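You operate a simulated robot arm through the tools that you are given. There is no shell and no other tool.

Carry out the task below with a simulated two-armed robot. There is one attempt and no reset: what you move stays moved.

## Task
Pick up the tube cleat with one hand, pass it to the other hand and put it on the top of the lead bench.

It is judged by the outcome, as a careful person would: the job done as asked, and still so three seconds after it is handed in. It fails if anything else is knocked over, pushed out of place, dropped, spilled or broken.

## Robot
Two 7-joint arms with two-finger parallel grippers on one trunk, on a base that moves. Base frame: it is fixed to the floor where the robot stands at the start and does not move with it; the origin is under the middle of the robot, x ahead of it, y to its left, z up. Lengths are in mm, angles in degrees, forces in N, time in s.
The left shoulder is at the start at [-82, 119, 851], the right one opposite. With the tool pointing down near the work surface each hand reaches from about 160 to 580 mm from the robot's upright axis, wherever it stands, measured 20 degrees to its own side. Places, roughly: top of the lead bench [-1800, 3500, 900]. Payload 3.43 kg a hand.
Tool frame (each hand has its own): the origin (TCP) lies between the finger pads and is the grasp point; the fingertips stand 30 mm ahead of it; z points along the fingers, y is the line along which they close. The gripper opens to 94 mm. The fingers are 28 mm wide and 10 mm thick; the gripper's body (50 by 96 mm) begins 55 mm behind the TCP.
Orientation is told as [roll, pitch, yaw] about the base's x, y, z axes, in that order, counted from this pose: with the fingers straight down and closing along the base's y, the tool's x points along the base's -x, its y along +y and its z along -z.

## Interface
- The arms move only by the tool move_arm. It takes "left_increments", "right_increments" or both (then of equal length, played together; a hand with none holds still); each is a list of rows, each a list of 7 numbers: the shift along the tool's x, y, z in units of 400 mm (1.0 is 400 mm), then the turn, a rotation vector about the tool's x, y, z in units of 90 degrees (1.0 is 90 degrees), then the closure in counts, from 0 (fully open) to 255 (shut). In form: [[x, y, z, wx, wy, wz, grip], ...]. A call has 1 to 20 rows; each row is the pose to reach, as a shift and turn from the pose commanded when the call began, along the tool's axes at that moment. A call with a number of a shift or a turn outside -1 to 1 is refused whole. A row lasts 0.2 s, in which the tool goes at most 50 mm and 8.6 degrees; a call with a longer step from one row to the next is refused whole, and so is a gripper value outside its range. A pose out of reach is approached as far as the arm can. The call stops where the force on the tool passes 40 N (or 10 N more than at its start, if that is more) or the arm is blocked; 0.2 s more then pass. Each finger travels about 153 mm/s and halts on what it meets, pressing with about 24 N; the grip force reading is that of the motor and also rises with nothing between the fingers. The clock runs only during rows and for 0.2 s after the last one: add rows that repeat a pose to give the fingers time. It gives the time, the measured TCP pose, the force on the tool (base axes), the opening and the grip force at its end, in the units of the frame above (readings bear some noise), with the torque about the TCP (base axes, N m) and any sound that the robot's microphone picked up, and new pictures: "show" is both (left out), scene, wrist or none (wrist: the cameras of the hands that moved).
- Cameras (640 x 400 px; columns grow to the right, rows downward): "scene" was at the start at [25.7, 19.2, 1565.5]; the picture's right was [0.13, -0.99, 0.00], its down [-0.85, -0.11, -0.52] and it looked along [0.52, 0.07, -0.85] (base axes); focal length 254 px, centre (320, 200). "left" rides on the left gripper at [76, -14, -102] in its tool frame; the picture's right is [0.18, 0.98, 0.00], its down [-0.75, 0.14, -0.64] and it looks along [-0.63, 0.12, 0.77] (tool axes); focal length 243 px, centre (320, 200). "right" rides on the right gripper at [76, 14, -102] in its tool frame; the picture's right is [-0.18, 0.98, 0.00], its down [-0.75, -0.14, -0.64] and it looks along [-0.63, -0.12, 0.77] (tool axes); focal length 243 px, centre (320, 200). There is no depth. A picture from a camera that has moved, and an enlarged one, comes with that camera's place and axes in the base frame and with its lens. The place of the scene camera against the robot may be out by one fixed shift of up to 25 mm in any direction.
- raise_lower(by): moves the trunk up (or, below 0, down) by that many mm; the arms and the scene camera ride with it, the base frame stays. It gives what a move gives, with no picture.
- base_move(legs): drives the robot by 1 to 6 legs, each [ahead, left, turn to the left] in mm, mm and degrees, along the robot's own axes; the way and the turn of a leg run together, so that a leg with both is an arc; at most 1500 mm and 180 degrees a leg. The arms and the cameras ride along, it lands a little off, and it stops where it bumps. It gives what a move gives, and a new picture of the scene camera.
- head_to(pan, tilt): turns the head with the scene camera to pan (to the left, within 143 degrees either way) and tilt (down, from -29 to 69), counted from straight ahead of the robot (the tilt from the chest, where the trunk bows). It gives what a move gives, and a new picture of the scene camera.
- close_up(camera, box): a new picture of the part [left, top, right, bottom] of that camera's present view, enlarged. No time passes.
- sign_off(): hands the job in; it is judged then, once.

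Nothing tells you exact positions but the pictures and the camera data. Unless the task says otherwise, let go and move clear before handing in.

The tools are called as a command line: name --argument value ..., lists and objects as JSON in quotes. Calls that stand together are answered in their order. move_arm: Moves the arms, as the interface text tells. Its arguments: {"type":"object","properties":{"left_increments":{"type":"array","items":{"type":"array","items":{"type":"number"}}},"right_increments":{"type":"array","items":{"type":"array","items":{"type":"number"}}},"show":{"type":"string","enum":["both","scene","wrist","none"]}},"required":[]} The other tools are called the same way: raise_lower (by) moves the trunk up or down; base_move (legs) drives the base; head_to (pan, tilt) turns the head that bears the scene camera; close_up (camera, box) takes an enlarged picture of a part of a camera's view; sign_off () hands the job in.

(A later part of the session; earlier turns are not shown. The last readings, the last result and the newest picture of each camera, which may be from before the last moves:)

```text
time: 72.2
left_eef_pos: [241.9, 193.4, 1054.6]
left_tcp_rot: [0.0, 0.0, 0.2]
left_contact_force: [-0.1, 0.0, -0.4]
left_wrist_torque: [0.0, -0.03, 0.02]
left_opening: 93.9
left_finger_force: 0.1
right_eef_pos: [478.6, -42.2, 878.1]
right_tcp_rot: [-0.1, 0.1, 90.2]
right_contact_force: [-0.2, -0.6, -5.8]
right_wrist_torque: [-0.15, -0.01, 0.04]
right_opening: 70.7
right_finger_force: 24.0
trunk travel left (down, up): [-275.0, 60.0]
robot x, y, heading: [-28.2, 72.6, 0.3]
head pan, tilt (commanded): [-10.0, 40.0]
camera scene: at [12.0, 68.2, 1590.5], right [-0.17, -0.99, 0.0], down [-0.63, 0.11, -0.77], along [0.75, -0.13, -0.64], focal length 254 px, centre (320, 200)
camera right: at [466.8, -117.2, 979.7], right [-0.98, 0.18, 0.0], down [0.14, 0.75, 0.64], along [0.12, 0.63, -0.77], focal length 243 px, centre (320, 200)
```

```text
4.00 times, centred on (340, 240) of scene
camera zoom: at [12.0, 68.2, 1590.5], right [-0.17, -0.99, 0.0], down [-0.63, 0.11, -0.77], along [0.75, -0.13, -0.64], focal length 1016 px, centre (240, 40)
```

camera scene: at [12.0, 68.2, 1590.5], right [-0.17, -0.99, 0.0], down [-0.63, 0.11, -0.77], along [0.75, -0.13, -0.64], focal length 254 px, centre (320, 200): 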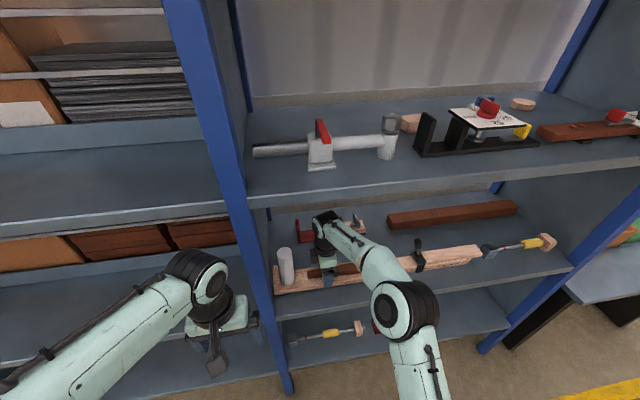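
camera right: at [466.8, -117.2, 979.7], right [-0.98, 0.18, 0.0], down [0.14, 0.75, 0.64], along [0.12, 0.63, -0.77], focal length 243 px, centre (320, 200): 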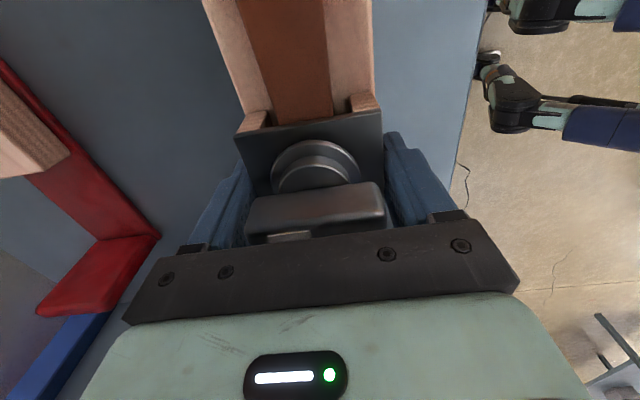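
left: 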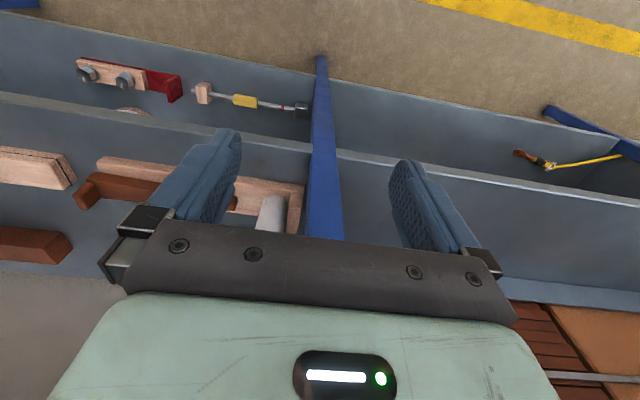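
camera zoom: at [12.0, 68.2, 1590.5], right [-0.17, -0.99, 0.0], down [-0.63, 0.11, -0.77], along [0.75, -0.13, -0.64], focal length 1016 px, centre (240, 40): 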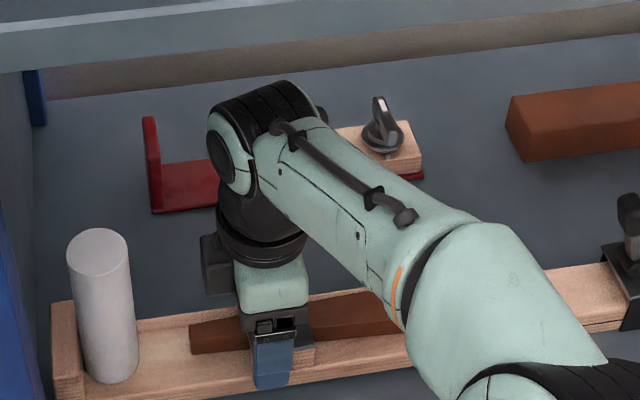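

The cleat is fully off the shelf, tube and all: about 0.59 kg, level, with its centre of mass only about 26 mm left of my grip. Its left end overlaps the blue post slightly, so I'll lift a bit more, shift 30 mm right, and then draw it straight out.

move_arm --right_increments '[[0, 0, -0.025, 0, 0, 0, 255], [0, 0, -0.05, 0, 0, 0, 255], [0.03, 0, -0.05, 0, 0, 0, 255], [0.06, 0, -0.05, 0, 0, 0, 255], [0.08, 0, -0.05, 0, 0, 0, 255], [0.08, 0, -0.05, 0, 0, 0, 255]]' --show "both"

close_up --camera "scene" --box '[220, 180, 460, 330]'

```text
time: 73.7
left_eef_pos: [241.3, 192.8, 1055.9]
left_tcp_rot: [0.1, 0.0, 0.1]
left_contact_force: [-0.1, 0.7, -0.7]
left_wrist_torque: [0.03, 0.02, 0.03]
left_opening: 93.9
left_finger_force: 0.0
right_eef_pos: [478.8, -73.3, 897.4]
right_tcp_rot: [0.0, 0.0, 90.1]
right_contact_force: [0.3, 0.4, -5.0]
right_wrist_torque: [-0.06, 0.01, -0.03]
right_opening: 70.3
right_finger_force: 23.9
trunk travel left (down, up): [-275.0, 60.0]
robot x, y, heading: [-33.1, 70.9, 0.4]
head pan, tilt (commanded): [-10.0, 40.0]
camera scene: at [12.0, 68.4, 1590.5], right [-0.17, -0.99, 0.0], down [-0.63, 0.11, -0.77], along [0.75, -0.13, -0.64], focal length 254 px, centre (320, 200)
camera right: at [466.4, -150.2, 999.3], right [-0.98, 0.18, 0.0], down [0.14, 0.75, 0.64], along [0.12, 0.63, -0.77], focal length 243 px, centre (320, 200)
```

scene: 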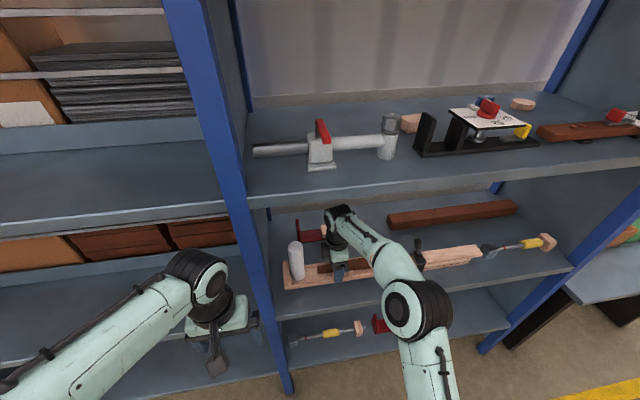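
right: 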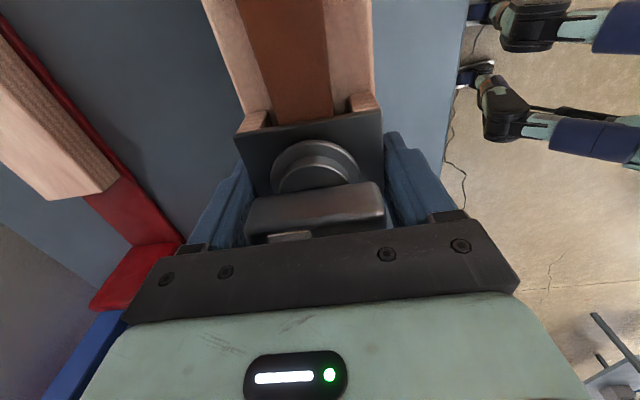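

```text
2.67 times, centred on (340, 255) of scene
camera zoom: at [12.0, 68.4, 1590.5], right [-0.17, -0.99, 0.0], down [-0.63, 0.11, -0.77], along [0.75, -0.13, -0.64], focal length 677 px, centre (267, 53)
```

zoom: 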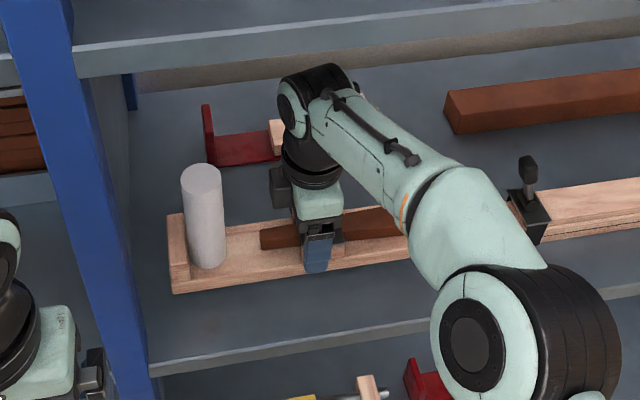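

It hangs level and is clear of the post. Now I'll draw it straight out of the bay by 200 mm.

move_arm --right_increments '[[0, 0.05, 0, 0, 0, 0, 255], [0, 0.11, 0, 0, 0, 0, 255], [0, 0.17, 0, 0, 0, 0, 255], [0, 0.23, 0, 0, 0, 0, 255], [0, 0.29, 0, 0, 0, 0, 255], [0, 0.35, 0, 0, 0, 0, 255], [0, 0.41, 0, 0, 0, 0, 255], [0, 0.46, 0, 0, 0, 0, 255], [0, 0.5, 0, 0, 0, 0, 255], [0, 0.5, 0, 0, 0, 0, 255]]' --show "both"

```text
time: 75.8
left_eef_pos: [240.8, 194.4, 1054.9]
left_tcp_rot: [0.0, -0.1, 0.2]
left_contact_force: [0.0, 0.2, 0.3]
left_wrist_torque: [-0.02, -0.01, 0.02]
left_opening: 93.8
left_finger_force: 0.0
right_eef_pos: [281.1, -73.6, 898.3]
right_tcp_rot: [-0.1, -0.1, 90.2]
right_contact_force: [-0.2, 0.9, -4.9]
right_wrist_torque: [-0.09, 0.02, -0.02]
right_opening: 70.3
right_finger_force: 24.0
trunk travel left (down, up): [-275.0, 60.0]
robot x, y, heading: [-29.3, 73.8, 0.2]
head pan, tilt (commanded): [-10.0, 40.0]
camera scene: at [12.1, 68.3, 1590.5], right [-0.17, -0.99, 0.0], down [-0.63, 0.11, -0.77], along [0.75, -0.13, -0.64], focal length 254 px, centre (320, 200)
camera right: at [267.0, -149.6, 999.9], right [-0.98, 0.18, 0.0], down [0.14, 0.75, 0.64], along [0.12, 0.63, -0.77], focal length 243 px, centre (320, 200)
```

scene: 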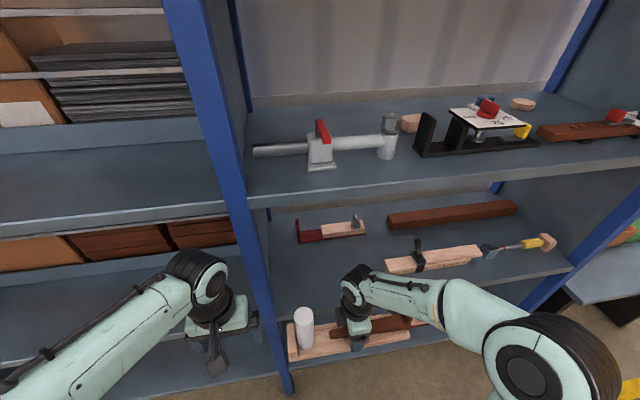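
right: 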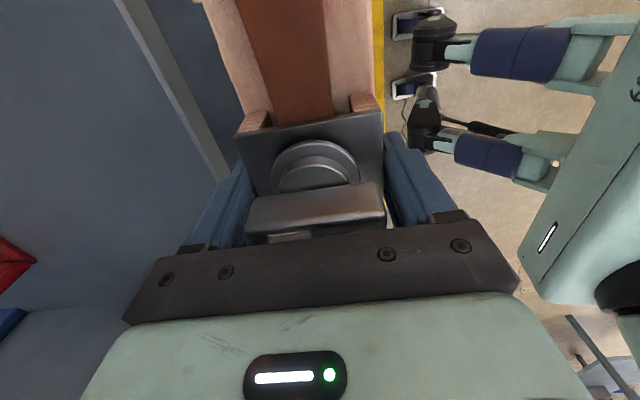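

The cleat is out of the bay, gripped and level. I'll back the base off 250 mm to give the hands room for the handover.

base_move --legs '[[-250, 0, 0]]'

head_to --pan 0 --tilt 60

close_up --camera "left" --box '[0, 0, 640, 400]'

```text
time: 77.7
left_eef_pos: [-3.2, 192.6, 1055.4]
left_tcp_rot: [0.0, -0.1, 0.0]
left_contact_force: [-0.9, 0.3, 0.3]
left_wrist_torque: [0.03, -0.02, 0.02]
left_opening: 94.0
left_finger_force: 0.1
right_eef_pos: [34.1, -75.1, 898.0]
right_tcp_rot: [0.1, 0.1, 90.0]
right_contact_force: [-0.8, 0.4, -4.4]
right_wrist_torque: [-0.11, -0.03, -0.01]
right_opening: 70.6
right_finger_force: 24.2
trunk travel left (down, up): [-275.0, 60.0]
robot x, y, heading: [-278.1, 74.2, 0.2]
head pan, tilt (commanded): [-10.0, 40.0]
camera scene: at [-233.4, 67.8, 1590.5], right [-0.17, -0.98, 0.0], down [-0.63, 0.11, -0.77], along [0.75, -0.13, -0.64], focal length 254 px, centre (320, 200)
```

scene: 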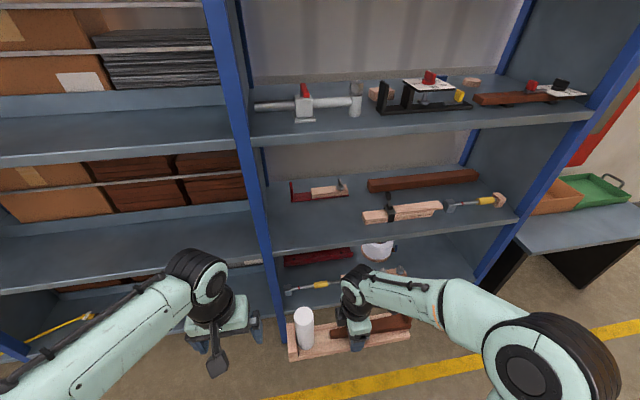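

```text
time: 78.5
left_eef_pos: [-2.8, 192.7, 1055.4]
left_tcp_rot: [0.0, 0.1, 0.0]
left_contact_force: [0.3, -0.1, -0.1]
left_wrist_torque: [0.01, 0.03, 0.01]
left_opening: 94.0
left_finger_force: 0.1
right_eef_pos: [35.5, -75.3, 897.5]
right_tcp_rot: [0.0, 0.0, 90.0]
right_contact_force: [0.2, -0.8, -4.8]
right_wrist_torque: [-0.11, 0.03, 0.02]
right_opening: 70.5
right_finger_force: 23.9
trunk travel left (down, up): [-275.0, 60.0]
robot x, y, heading: [-275.9, 72.7, -0.1]
head pan, tilt (commanded): [0.0, 60.0]
camera scene: at [-249.8, 82.5, 1563.8], right [0.0, -1.0, 0.0], down [-0.87, 0.0, -0.5], along [0.5, 0.0, -0.87], focal length 254 px, centre (320, 200)
```

scene: 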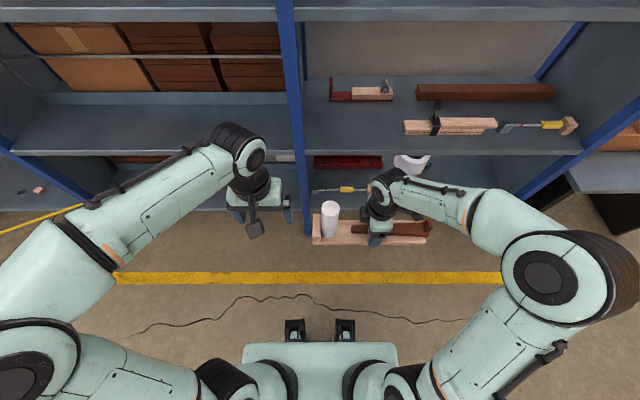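

```text
1.00 times, centred on (320, 200) of left (not enlarged: the box is as wide or as high as the picture)
camera zoom: at [-78.9, 179.3, 1158.6], right [-0.18, 0.98, 0.0], down [0.75, 0.14, 0.64], along [0.63, 0.12, -0.77], focal length 243 px, centre (320, 200)
```

zoom: 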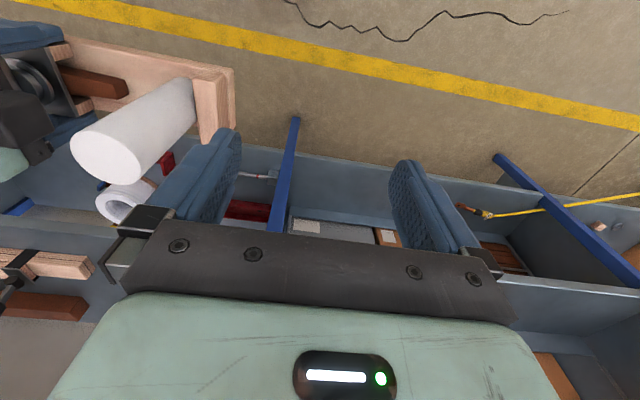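

The left hand must come over the tube. I'll zoom in to fix the tube's position from both cameras.

close_up --camera "scene" --box '[300, 160, 460, 260]'

close_up --camera "left" --box '[0, 20, 280, 195]'

```text
4.00 times, centred on (380, 210) of scene
camera zoom: at [-249.8, 82.5, 1563.8], right [0.0, -1.0, 0.0], down [-0.87, 0.0, -0.5], along [0.5, 0.0, -0.87], focal length 1016 px, centre (80, 160)
```

zoom: 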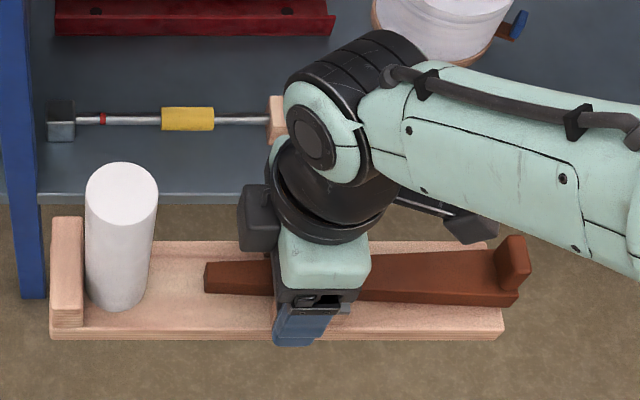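

```text
2.29 times, centred on (140, 108) of left
camera zoom: at [-78.9, 179.3, 1158.6], right [-0.18, 0.98, 0.0], down [0.75, 0.14, 0.64], along [0.63, 0.12, -0.77], focal length 555 px, centre (731, 411)
```

zoom: 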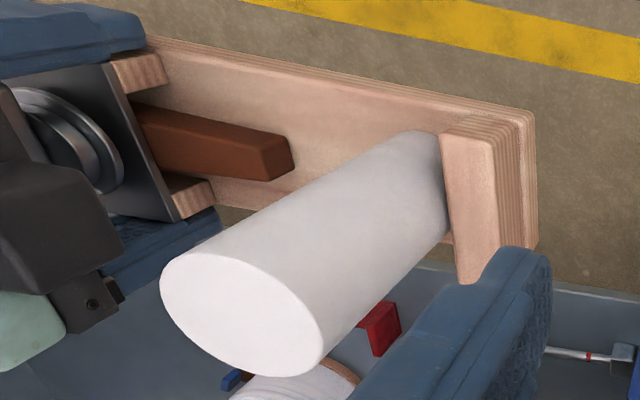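

The tube is a solid white cylinder about 44 mm thick; I place its top at about (37, 45, 1005). I'll bring the left hand over it at its present height and check alignment.

move_arm --left_increments '[[-0.025, -0.08, 0, 0, 0, 0, 0], [-0.05, -0.16, 0, 0, 0, 0, 0], [-0.075, -0.24, 0, 0, 0, 0, 0], [-0.09, -0.31, 0, 0, 0, 0, 0], [-0.0995, -0.368, 0, 0, 0, 0, 0], [-0.0995, -0.368, 0, 0, 0, 0, 0]]' --show "both"

close_up --camera "scene" --box '[260, 130, 460, 255]'

```text
time: 79.9
left_eef_pos: [36.4, 44.9, 1055.8]
left_tcp_rot: [-0.1, 0.1, -0.1]
left_contact_force: [0.1, -0.9, 0.2]
left_wrist_torque: [0.03, 0.0, -0.04]
left_opening: 94.1
left_finger_force: 0.1
right_eef_pos: [35.5, -74.3, 898.6]
right_tcp_rot: [0.0, 0.0, 90.0]
right_contact_force: [-0.3, 0.5, -4.5]
right_wrist_torque: [-0.09, 0.0, 0.0]
right_opening: 70.5
right_finger_force: 23.8
trunk travel left (down, up): [-275.0, 60.0]
robot x, y, heading: [-275.6, 71.8, -0.1]
head pan, tilt (commanded): [0.0, 60.0]
camera scene: at [-250.1, 82.9, 1563.7], right [0.0, -1.0, 0.0], down [-0.87, 0.0, -0.5], along [0.5, 0.0, -0.87], focal length 254 px, centre (320, 200)
camera left: at [-39.3, 32.3, 1159.1], right [-0.18, 0.98, 0.0], down [0.75, 0.14, 0.64], along [0.63, 0.12, -0.77], focal length 243 px, centre (320, 200)
```

scene: 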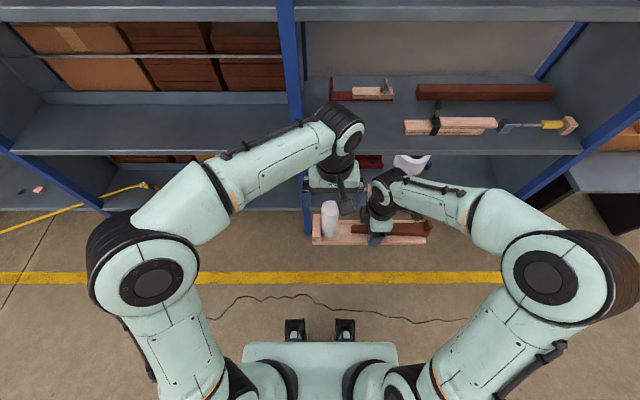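
left: 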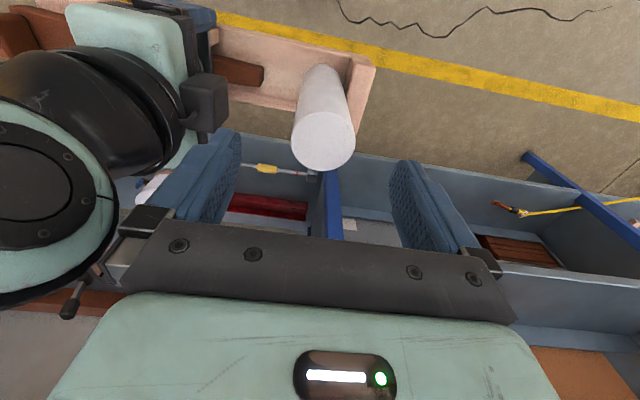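

```text
3.20 times, centred on (360, 192) of scene
camera zoom: at [-250.1, 82.9, 1563.7], right [0.0, -1.0, 0.0], down [-0.87, 0.0, -0.5], along [0.5, 0.0, -0.87], focal length 813 px, centre (192, 224)
```

zoom: 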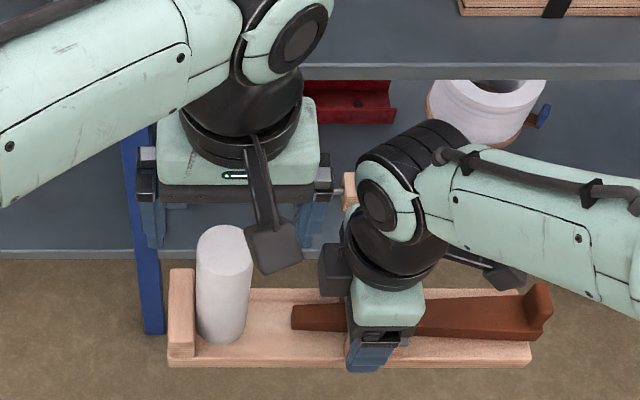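

The tube sits between the open left fingers, needing only about a 4 mm shift; the right hand stays some 25 mm clear. I'll lower the left hand around the tube.

move_arm --left_increments '[[0, 0.009, 0.0, 0, 0, 0, 0], [0, 0.009, 0.05, 0, 0, 0, 0], [0, 0.009, 0.1, 0, 0, 0, 0], [0, 0.009, 0.15, 0, 0, 0, 0], [0, 0.009, 0.2, 0, 0, 0, 0], [0, 0.009, 0.227, 0, 0, 0, 0], [0, 0.009, 0.227, 0, 0, 0, 0]]' --show "both"

close_up --camera "scene" --box '[260, 130, 460, 255]'

```text
time: 81.5
left_eef_pos: [35.9, 48.3, 963.7]
left_tcp_rot: [0.0, 0.0, 0.0]
left_contact_force: [-0.9, -0.5, 0.2]
left_wrist_torque: [0.01, 0.0, 0.03]
left_opening: 94.0
left_finger_force: 0.1
right_eef_pos: [36.3, -75.4, 898.4]
right_tcp_rot: [0.0, 0.0, 90.0]
right_contact_force: [-0.3, 0.5, -5.5]
right_wrist_torque: [-0.11, -0.01, -0.04]
right_opening: 70.2
right_finger_force: 23.9
trunk travel left (down, up): [-275.0, 60.0]
robot x, y, heading: [-277.1, 70.1, -0.0]
head pan, tilt (commanded): [0.0, 60.0]
camera scene: at [-250.0, 82.6, 1563.7], right [0.0, -1.0, 0.0], down [-0.87, 0.0, -0.5], along [0.5, 0.0, -0.87], focal length 254 px, centre (320, 200)
camera left: at [-39.9, 35.5, 1067.7], right [-0.18, 0.98, 0.0], down [0.75, 0.14, 0.64], along [0.63, 0.12, -0.77], focal length 243 px, centre (320, 200)
```

scene: 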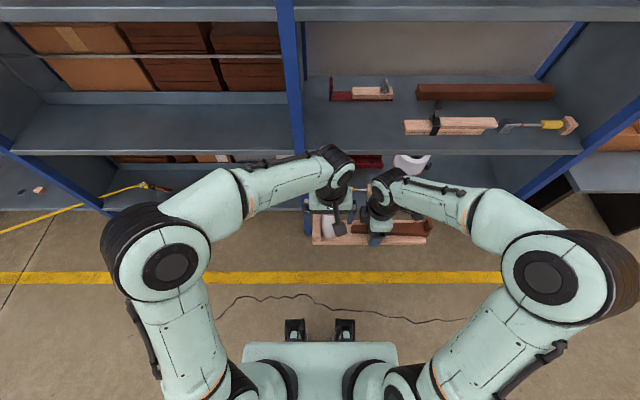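
left: 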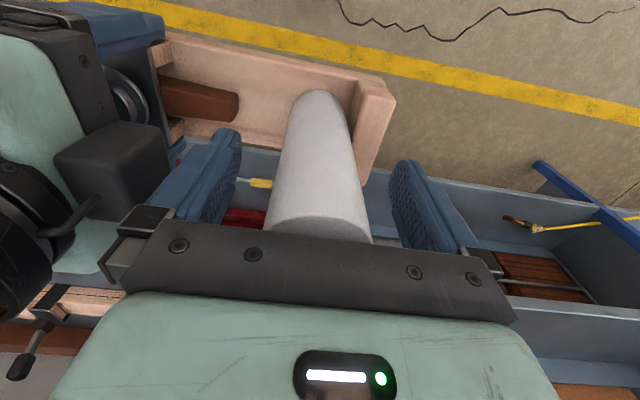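

```text
3.20 times, centred on (360, 192) of scene
camera zoom: at [-250.0, 82.6, 1563.7], right [0.0, -1.0, 0.0], down [-0.87, 0.0, -0.5], along [0.5, 0.0, -0.87], focal length 813 px, centre (192, 224)
```

zoom: 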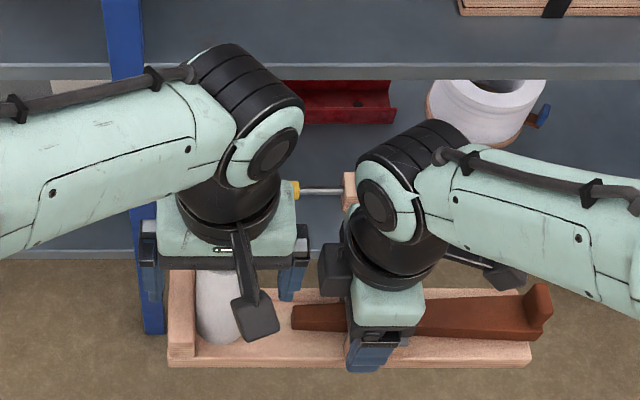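

The tube is between the left fingers with the palm just above its top. I'll close the left hand on it while the right holds still.

move_arm --left_increments '[[0, 0, 0, 0, 0, 0, 80], [0, 0, 0, 0, 0, 0, 120], [0, 0, 0, 0, 0, 0, 160], [0, 0, 0, 0, 0, 0, 255], [0, 0, 0, 0, 0, 0, 255], [0, 0, 0, 0, 0, 0, 255]]' --show "both"

```text
time: 82.9
left_eef_pos: [35.4, 47.3, 964.4]
left_tcp_rot: [-0.1, 0.0, -0.1]
left_contact_force: [0.9, -9.6, -0.3]
left_wrist_torque: [-0.53, -0.07, -0.04]
left_opening: 43.9
left_finger_force: 24.3
right_eef_pos: [35.1, -73.8, 897.1]
right_tcp_rot: [-0.1, -0.1, 90.0]
right_contact_force: [-0.7, 10.4, -0.8]
right_wrist_torque: [0.21, 0.0, 0.15]
right_opening: 70.6
right_finger_force: 23.6
trunk travel left (down, up): [-275.0, 60.0]
robot x, y, heading: [-274.7, 73.5, -0.1]
head pan, tilt (commanded): [0.0, 60.0]
camera scene: at [-250.0, 82.6, 1563.7], right [0.0, -1.0, 0.0], down [-0.87, 0.0, -0.5], along [0.5, 0.0, -0.87], focal length 254 px, centre (320, 200)
camera left: at [-40.1, 34.9, 1068.0], right [-0.18, 0.98, 0.0], down [0.75, 0.14, 0.64], along [0.63, 0.12, -0.77], focal length 243 px, centre (320, 200)
```

scene: 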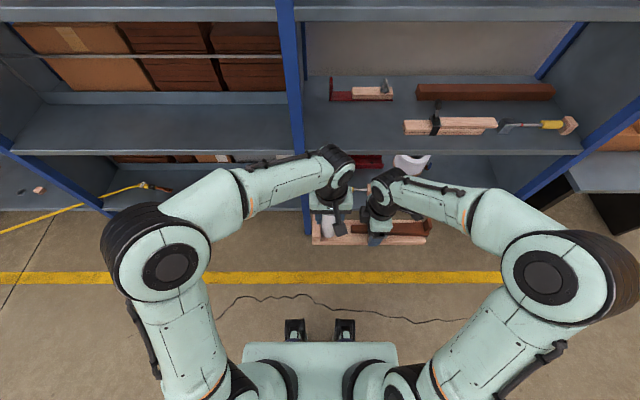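
left: 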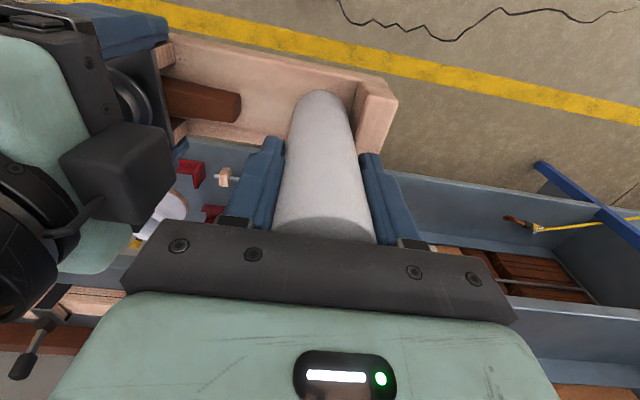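

The left hand has the tube (44 mm, 24 N), but the two hands push against each other by about 10 N sideways. I'll ease the left hand 2 mm to the right to relax that.

move_arm --left_increments '[[0, -0.0025, 0, 0, 0, 0, 255], [0, -0.005, 0, 0, 0, 0, 255], [0, -0.005, 0, 0, 0, 0, 255]]' --show "none"

```text
time: 83.7
left_eef_pos: [37.5, 46.0, 964.1]
left_tcp_rot: [0.0, 0.0, -0.1]
left_contact_force: [-3.3, -3.7, 3.5]
left_wrist_torque: [-1.07, 0.36, -0.32]
left_opening: 43.6
left_finger_force: 24.2
right_eef_pos: [35.3, -76.4, 897.4]
right_tcp_rot: [0.1, 0.0, 89.9]
right_contact_force: [3.1, 3.3, -8.1]
right_wrist_torque: [0.39, -0.16, -0.08]
right_opening: 70.5
right_finger_force: 24.3
trunk travel left (down, up): [-275.0, 60.0]
robot x, y, heading: [-275.1, 73.0, -0.2]
head pan, tilt (commanded): [0.0, 60.0]
```

The side force has dropped to about 4 N. Now I'll open the right hand gradually, leaving the left hand holding the tube alone.

move_arm --left_increments '[[0, 0, 0, 0, 0, 0, 255], [0, 0, 0, 0, 0, 0, 255], [0, 0, 0, 0, 0, 0, 255], [0, 0, 0, 0, 0, 0, 255], [0, 0, 0, 0, 0, 0, 255]]' --right_increments '[[0, 0, 0, 0, 0, 0, 62], [0, 0, 0, 0, 0, 0, 55], [0, 0, 0, 0, 0, 0, 40], [0, 0, 0, 0, 0, 0, 20], [0, 0, 0, 0, 0, 0, 0]]' --show "both"

close_up --camera "scene" --box '[260, 130, 460, 255]'

```text
time: 84.9
left_eef_pos: [36.8, 45.8, 964.8]
left_tcp_rot: [0.0, 0.0, 0.0]
left_contact_force: [0.5, 0.2, 0.3]
left_wrist_torque: [0.53, 0.01, 0.02]
left_opening: 43.5
left_finger_force: 24.1
right_eef_pos: [35.2, -75.3, 896.5]
right_tcp_rot: [0.0, 0.0, 90.0]
right_contact_force: [1.7, -1.3, 0.0]
right_wrist_torque: [0.03, -0.01, -0.02]
right_opening: 94.2
right_finger_force: 0.0
trunk travel left (down, up): [-275.0, 60.0]
robot x, y, heading: [-273.2, 72.4, 0.1]
head pan, tilt (commanded): [0.0, 60.0]
camera scene: at [-250.0, 82.6, 1563.7], right [0.0, -1.0, 0.0], down [-0.87, 0.0, -0.5], along [0.5, 0.0, -0.87], focal length 254 px, centre (320, 200)
camera right: at [21.4, -151.3, 999.8], right [-0.98, 0.18, 0.0], down [0.14, 0.75, 0.64], along [0.12, 0.63, -0.77], focal length 243 px, centre (320, 200)
camera left: at [-39.5, 33.4, 1067.3], right [-0.18, 0.98, 0.0], down [0.75, 0.14, 0.64], along [0.63, 0.12, -0.77], focal length 243 px, centre (320, 200)
```

scene: 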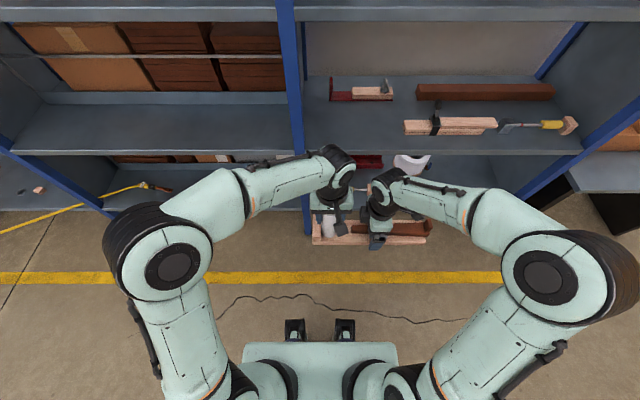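
right: 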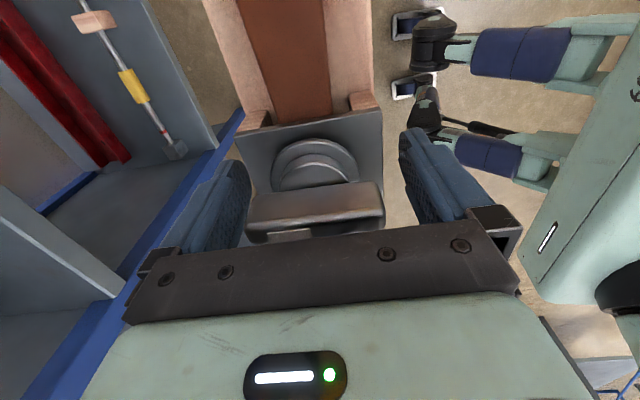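
left: 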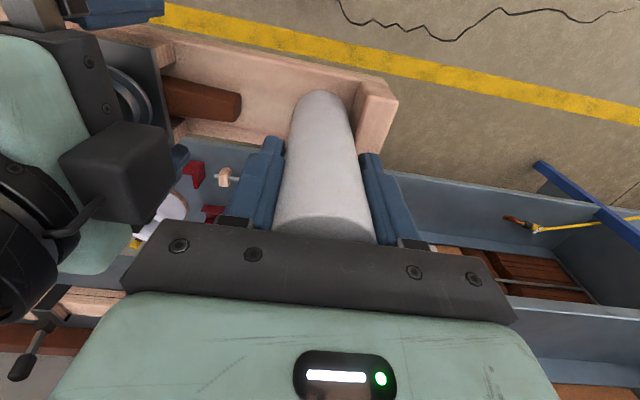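

```text
3.20 times, centred on (360, 192) of scene
camera zoom: at [-250.0, 82.6, 1563.7], right [0.0, -1.0, 0.0], down [-0.87, 0.0, -0.5], along [0.5, 0.0, -0.87], focal length 813 px, centre (192, 224)
```

zoom: 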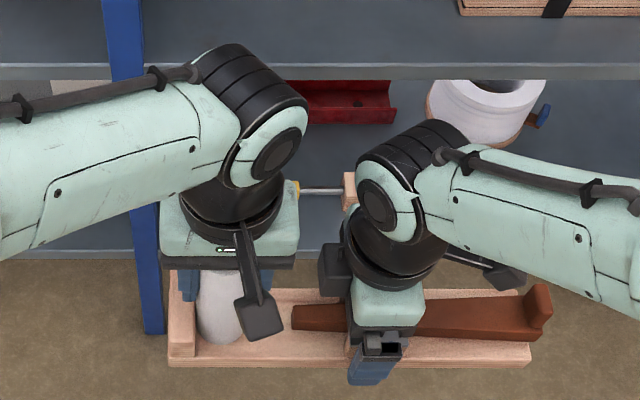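

The left hand now seems to hold it alone and level. I'll wait a moment and read the forces again before withdrawing the right hand.

move_arm --left_increments '[[0, 0, 0, 0, 0, 0, 255], [0, 0, 0, 0, 0, 0, 255], [0, 0, 0, 0, 0, 0, 255]]' --right_increments '[[0, 0, 0, 0, 0, 0, 0], [0, 0, 0, 0, 0, 0, 0], [0, 0, 0, 0, 0, 0, 0]]' --show "none"

close_up --camera "right" --box '[160, 60, 480, 260]'

```text
time: 85.7
left_eef_pos: [36.2, 46.6, 963.5]
left_tcp_rot: [0.1, 0.0, 0.0]
left_contact_force: [0.0, 0.2, -0.3]
left_wrist_torque: [0.45, -0.01, 0.0]
left_opening: 43.6
left_finger_force: 24.1
right_eef_pos: [34.8, -75.1, 898.3]
right_tcp_rot: [-0.1, 0.0, 90.2]
right_contact_force: [0.3, 0.1, 0.5]
right_wrist_torque: [-0.01, 0.01, 0.01]
right_opening: 93.9
right_finger_force: 0.1
trunk travel left (down, up): [-275.0, 60.0]
robot x, y, heading: [-275.2, 74.2, -0.2]
head pan, tilt (commanded): [0.0, 60.0]
```

```text
2.00 times, centred on (320, 160) of right
camera zoom: at [21.4, -151.3, 999.8], right [-0.98, 0.18, 0.0], down [0.14, 0.75, 0.64], along [0.12, 0.63, -0.77], focal length 485 px, centre (320, 280)
```

zoom: 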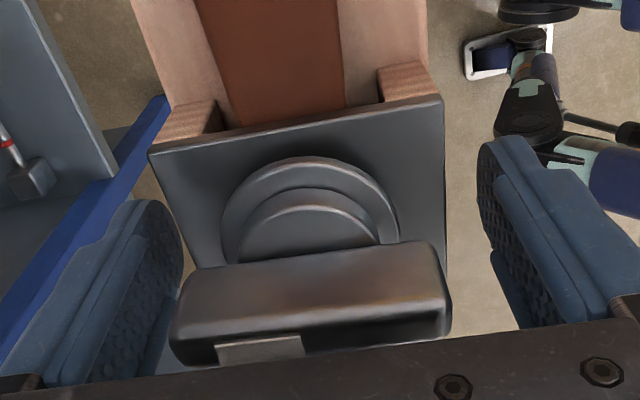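

Both force readings are near zero with a steady 0.5 N·m on the left, as expected from holding it off-centre. I'll raise the right hand 12 mm first and check that nothing catches.

move_arm --left_increments '[[0, 0, 0, 0, 0, 0, 255], [0, 0, 0, 0, 0, 0, 255], [0, 0, 0, 0, 0, 0, 255]]' --right_increments '[[0, 0, -0.015, 0, 0, 0, 0], [0, 0, -0.03, 0, 0, 0, 0], [0, 0, -0.03, 0, 0, 0, 0]]' --show "both"

```text
time: 86.5
left_eef_pos: [36.5, 46.9, 964.2]
left_tcp_rot: [0.0, 0.0, 0.0]
left_contact_force: [0.4, 0.5, 0.3]
left_wrist_torque: [0.46, -0.02, -0.04]
left_opening: 43.6
left_finger_force: 23.3
right_eef_pos: [36.1, -76.0, 909.8]
right_tcp_rot: [0.1, 0.0, 89.9]
right_contact_force: [0.7, 0.1, -0.5]
right_wrist_torque: [0.03, -0.01, 0.01]
right_opening: 93.6
right_finger_force: 0.0
trunk travel left (down, up): [-275.0, 60.0]
robot x, y, heading: [-271.3, 72.7, 0.1]
head pan, tilt (commanded): [0.0, 60.0]
camera scene: at [-250.0, 82.6, 1563.7], right [0.0, -1.0, 0.0], down [-0.87, 0.0, -0.5], along [0.5, 0.0, -0.87], focal length 254 px, centre (320, 200)
camera right: at [22.2, -151.8, 1011.5], right [-0.98, 0.18, 0.0], down [0.14, 0.75, 0.64], along [0.12, 0.63, -0.77], focal length 243 px, centre (320, 200)
camera left: at [-39.5, 33.4, 1067.3], right [-0.18, 0.98, 0.0], down [0.75, 0.14, 0.64], along [0.63, 0.12, -0.77], focal length 243 px, centre (320, 200)
```

scene: 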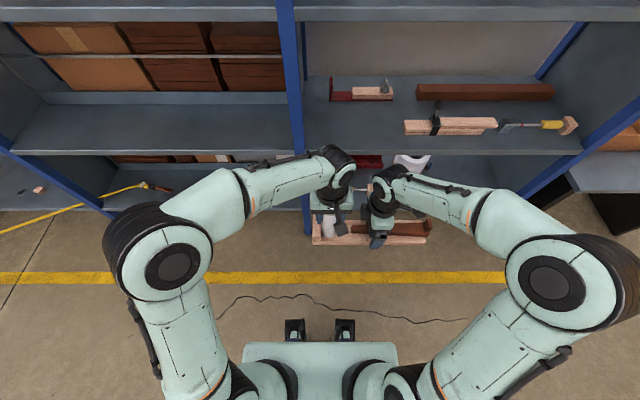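
right: 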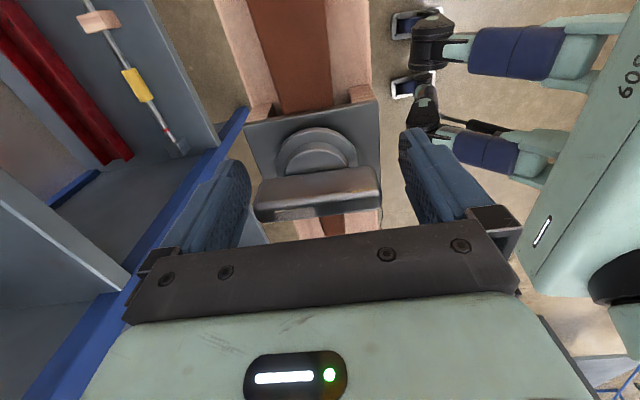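
left: 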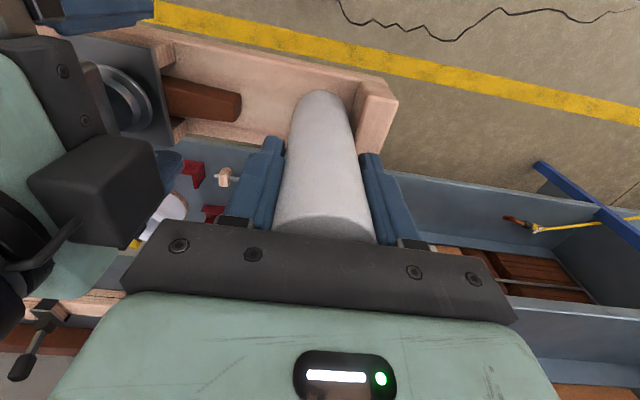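

The cleat hangs level from the left hand alone and nothing caught. I'll take the right hand up and away to the right.

move_arm --left_increments '[[0, 0, 0, 0, 0, 0, 255], [0, 0, 0, 0, 0, 0, 255], [0, 0, 0, 0, 0, 0, 255], [0, 0, 0, 0, 0, 0, 255], [0, 0, 0, 0, 0, 0, 255], [0, 0, 0, 0, 0, 0, 255], [0, 0, 0, 0, 0, 0, 255], [0, 0, 0, 0, 0, 0, 255], [0, 0, 0, 0, 0, 0, 255]]' --right_increments '[[0, 0, -0.05, 0, 0, 0, 0], [0, 0, -0.12, 0, 0, 0, 0], [0, 0, -0.19, 0, 0, 0, 0], [0, 0, -0.25, 0, 0, 0, 0], [0.09, 0, -0.28, 0, 0, 0, 0], [0.18, 0, -0.3, 0, 0, 0, 0], [0.27, 0, -0.32, 0, 0, 0, 0], [0.36, 0, -0.32, 0, 0, 0, 0], [0.36, 0, -0.32, 0, 0, 0, 0]]' --show "both"

close_up --camera "scene" --box '[260, 130, 500, 280]'

```text
time: 88.5
left_eef_pos: [36.2, 46.0, 963.8]
left_tcp_rot: [0.0, 0.0, 0.0]
left_contact_force: [0.5, 0.4, -0.7]
left_wrist_torque: [0.44, 0.01, 0.01]
left_opening: 43.7
left_finger_force: 24.4
right_eef_pos: [36.8, -218.6, 1036.3]
right_tcp_rot: [0.0, -0.1, 90.0]
right_contact_force: [-0.7, 0.0, -0.7]
right_wrist_torque: [-0.02, -0.02, 0.03]
right_opening: 93.9
right_finger_force: 0.1
trunk travel left (down, up): [-275.0, 60.0]
robot x, y, heading: [-274.9, 70.7, 0.1]
head pan, tilt (commanded): [0.0, 60.0]
camera scene: at [-250.0, 83.0, 1563.7], right [0.0, -1.0, 0.0], down [-0.87, 0.0, -0.5], along [0.5, 0.0, -0.87], focal length 254 px, centre (320, 200)
camera right: at [22.2, -294.6, 1138.7], right [-0.98, 0.18, 0.0], down [0.14, 0.75, 0.64], along [0.12, 0.63, -0.77], focal length 243 px, centre (320, 200)
camera left: at [-39.6, 33.7, 1067.3], right [-0.18, 0.98, 0.0], down [0.75, 0.14, 0.64], along [0.63, 0.12, -0.77], focal length 243 px, centre (320, 200)
```

scene: 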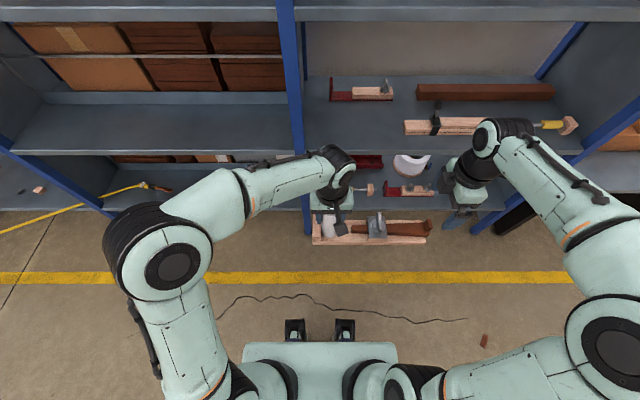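
right: 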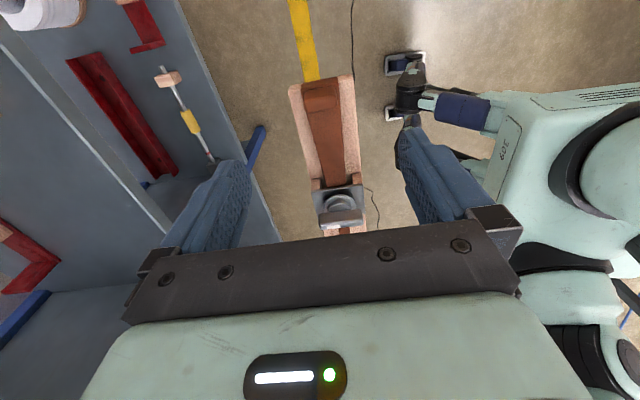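
left: 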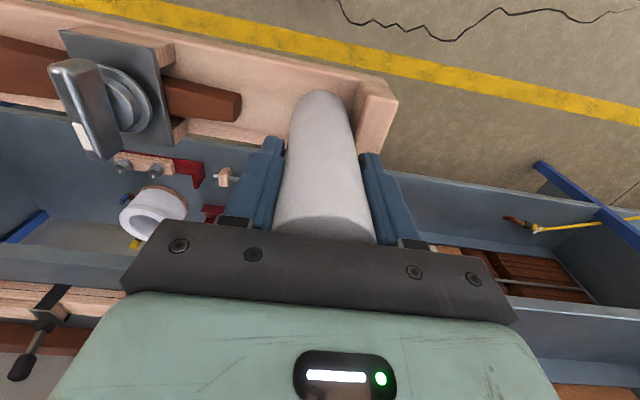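

```text
2.67 times, centred on (380, 205) of scene
camera zoom: at [-250.0, 83.0, 1563.7], right [0.0, -1.0, 0.0], down [-0.87, 0.0, -0.5], along [0.5, 0.0, -0.87], focal length 677 px, centre (160, 187)
```

zoom: 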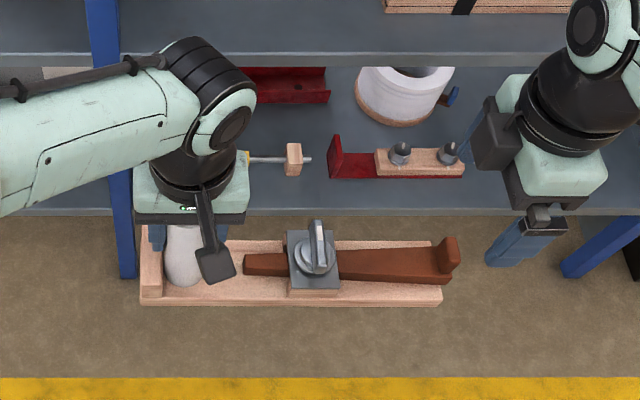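

The left hand holds the cleat alone, level and firm. Next comes the drive to the lead bench, but coloured cables cross the way, so I'll look at the route first.

head_to --pan 95 --tilt 25

close_up --camera "scene" --box '[0, 60, 320, 260]'

close_up --camera "scene" --box '[240, 150, 640, 400]'

head_to --pan 125 --tilt 30

close_up --camera "scene" --box '[240, 20, 560, 220]'

```text
time: 90.2
left_eef_pos: [37.5, 46.2, 963.8]
left_tcp_rot: [0.0, -0.1, 0.0]
left_contact_force: [-0.4, -0.4, -0.8]
left_wrist_torque: [0.5, -0.01, 0.03]
left_opening: 43.9
left_finger_force: 24.1
right_eef_pos: [36.0, -218.8, 1035.9]
right_tcp_rot: [-0.1, -0.1, 89.9]
right_contact_force: [-1.1, -0.7, -0.4]
right_wrist_torque: [-0.01, -0.01, 0.04]
right_opening: 94.0
right_finger_force: 0.0
trunk travel left (down, up): [-275.0, 60.0]
robot x, y, heading: [-277.2, 72.1, 0.2]
head pan, tilt (commanded): [95.0, 25.0]
camera scene: at [-324.5, 174.4, 1613.8], right [1.0, 0.09, 0.0], down [0.04, -0.42, -0.91], along [-0.08, 0.9, -0.42], focal length 254 px, centre (320, 200)
```

scene: 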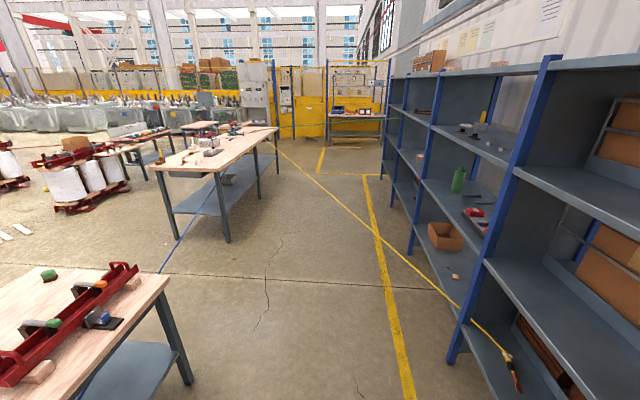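

```text
2.00 times, centred on (160, 160) of scene
camera zoom: at [-324.5, 174.4, 1613.8], right [1.0, 0.09, 0.0], down [0.04, -0.42, -0.91], along [-0.08, 0.9, -0.42], focal length 508 px, centre (640, 280)
```

zoom: 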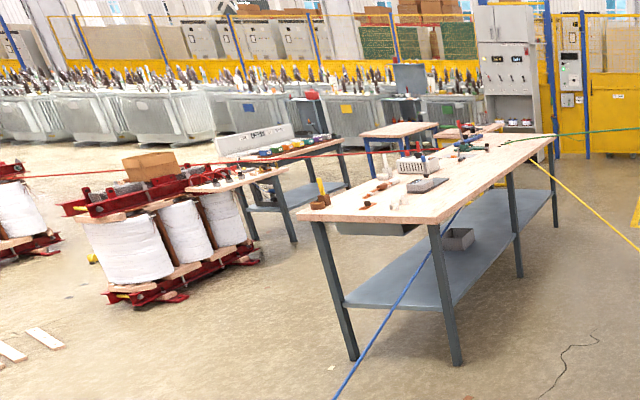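

```text
1.60 times, centred on (440, 275) of scene
camera zoom: at [-324.5, 174.4, 1613.8], right [1.0, 0.09, 0.0], down [0.04, -0.42, -0.91], along [-0.08, 0.9, -0.42], focal length 406 px, centre (128, 80)
```

zoom: 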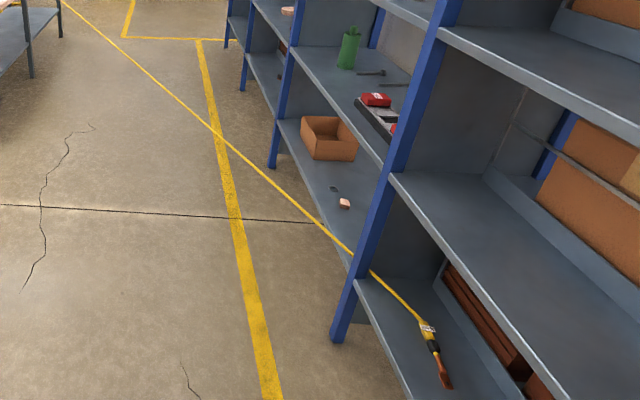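

```text
time: 91.1
left_eef_pos: [36.9, 46.4, 963.0]
left_tcp_rot: [0.0, 0.0, 0.0]
left_contact_force: [0.1, -0.3, 0.5]
left_wrist_torque: [0.48, 0.0, 0.03]
left_opening: 43.7
left_finger_force: 24.0
right_eef_pos: [36.5, -217.7, 1037.6]
right_tcp_rot: [0.0, 0.1, 90.0]
right_contact_force: [-0.4, -0.5, -0.4]
right_wrist_torque: [0.02, 0.01, -0.02]
right_opening: 94.0
right_finger_force: 0.0
trunk travel left (down, up): [-275.0, 60.0]
robot x, y, heading: [-275.9, 70.6, 0.1]
head pan, tilt (commanded): [125.0, 30.0]
camera scene: at [-368.3, 156.8, 1605.9], right [0.82, 0.57, 0.0], down [0.29, -0.41, -0.87], along [-0.5, 0.71, -0.5], focal length 254 px, centre (320, 200)
```

scene: 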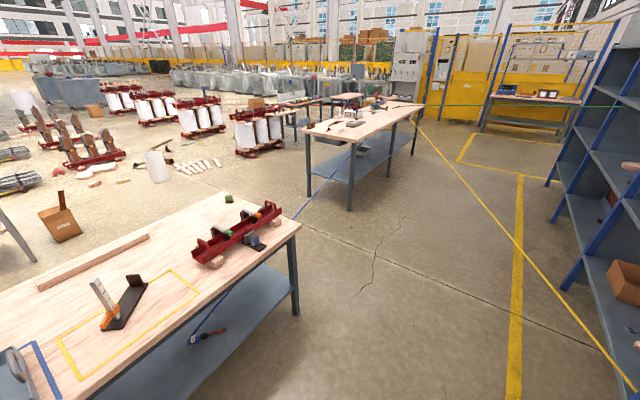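

```text
2.00 times, centred on (400, 120) of scene
camera zoom: at [-368.3, 156.8, 1605.9], right [0.82, 0.57, 0.0], down [0.29, -0.41, -0.87], along [-0.5, 0.71, -0.5], focal length 508 px, centre (160, 360)
```

zoom: 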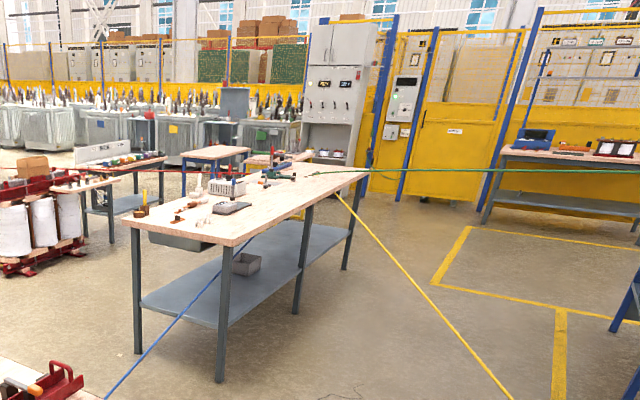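

The yellow and blue cables are strung tight between the lead bench and the rack/first table, so I'll stay inside the wedge between them and come to the bench's near long side, where the top looks free. First I'll raise the cleat and bring the right hand in compactly for the drive.

move_arm --left_increments '[[0, 0, -0.018, 0, 0, 0, 255], [0, 0, -0.036, 0, 0, 0, 255], [0, 0, -0.054, 0, 0, 0, 255], [0, 0, -0.072, 0, 0, 0, 255], [0, 0, -0.09, 0, 0, 0, 255], [0, 0, -0.108, 0, 0, 0, 255], [0, 0, -0.126, 0, 0, 0, 255], [0, 0, -0.144, 0, 0, 0, 255], [0, 0, -0.162, 0, 0, 0, 255], [0, 0, -0.18, 0, 0, 0, 255], [0, 0, -0.198, 0, 0, 0, 255], [0, 0, -0.2125, 0, 0, 0, 255], [0, 0, -0.2125, 0, 0, 0, 255]]' --right_increments '[[0, 0, -0.06, 0, 0, 0.084, 0], [0, 0, -0.12, 0, 0, 0.167, 0], [0, 0, -0.18, 0, 0, 0.25, 0], [0, 0, -0.24, 0, 0, 0.334, 0], [-0.02, 0.005, -0.26, 0, 0, 0.417, 0], [-0.04, 0.01, -0.28, 0, 0, 0.5, 0], [-0.06, 0.02, -0.28, 0, 0, 0.584, 0], [-0.08, 0.03, -0.28, 0, 0, 0.667, 0], [-0.1, 0.04, -0.28, 0, 0, 0.75, 0], [-0.12, 0.04, -0.28, 0, 0, 0.834, 0], [-0.14, 0.04, -0.28, 0, 0, 0.917, 0], [-0.15, 0.04, -0.28, 0, 0, 1.0, 0], [-0.15, 0.04, -0.28, 0, 0, 1.0, 0]]' --show "wrist"

head_to --pan 0 --tilt 60

```text
time: 93.9
left_eef_pos: [36.0, 46.3, 1050.2]
left_tcp_rot: [0.1, -0.1, 0.0]
left_contact_force: [0.2, 1.3, -3.3]
left_wrist_torque: [0.51, 0.0, 0.03]
left_opening: 43.7
left_finger_force: 23.8
right_eef_pos: [20.3, -158.3, 1149.8]
right_tcp_rot: [0.0, 0.0, 0.0]
right_contact_force: [-0.8, 0.4, 0.3]
right_wrist_torque: [0.0, -0.03, -0.01]
right_opening: 94.0
right_finger_force: 0.0
trunk travel left (down, up): [-275.0, 60.0]
robot x, y, heading: [-276.5, 72.6, 0.2]
head pan, tilt (commanded): [125.0, 30.0]
camera right: at [-56.4, -144.0, 1252.3], right [0.19, 0.98, 0.0], down [0.75, -0.14, 0.64], along [0.63, -0.12, -0.77], focal length 243 px, centre (320, 200)
camera left: at [-39.7, 33.2, 1152.8], right [-0.18, 0.98, 0.0], down [0.75, 0.14, 0.64], along [0.63, 0.12, -0.77], focal length 243 px, centre (320, 200)
```

right: 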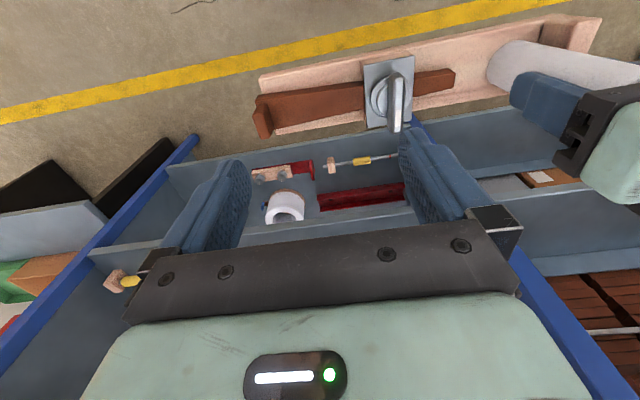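
left: 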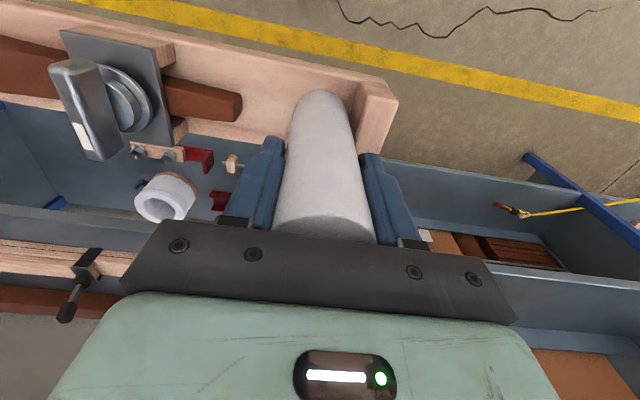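

```text
time: 96.0
left_eef_pos: [36.6, 45.8, 1048.5]
left_tcp_rot: [0.0, 0.0, -0.1]
left_contact_force: [-0.2, 1.0, -4.7]
left_wrist_torque: [0.51, -0.03, 0.03]
left_opening: 43.9
left_finger_force: 24.1
right_eef_pos: [20.3, -158.7, 1149.5]
right_tcp_rot: [0.0, 0.0, 0.0]
right_contact_force: [-0.4, 0.2, 0.0]
right_wrist_torque: [0.01, 0.0, -0.01]
right_opening: 94.0
right_finger_force: 0.1
trunk travel left (down, up): [-275.0, 60.0]
robot x, y, heading: [-273.1, 74.0, -0.1]
head pan, tilt (commanded): [0.0, 60.0]
camera scene: at [-250.0, 82.6, 1563.7], right [0.0, -1.0, 0.0], down [-0.87, 0.0, -0.5], along [0.5, 0.0, -0.87], focal length 254 px, centre (320, 200)
```

scene: 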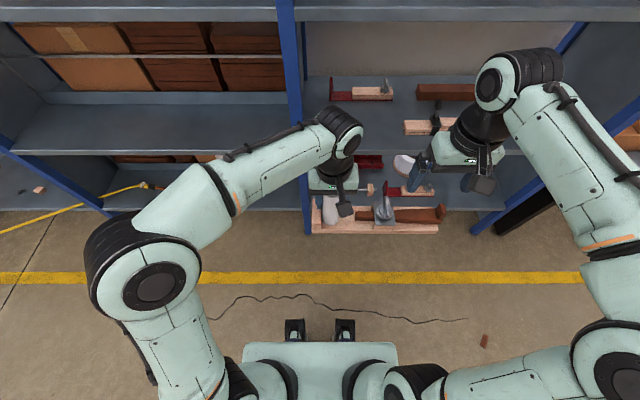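

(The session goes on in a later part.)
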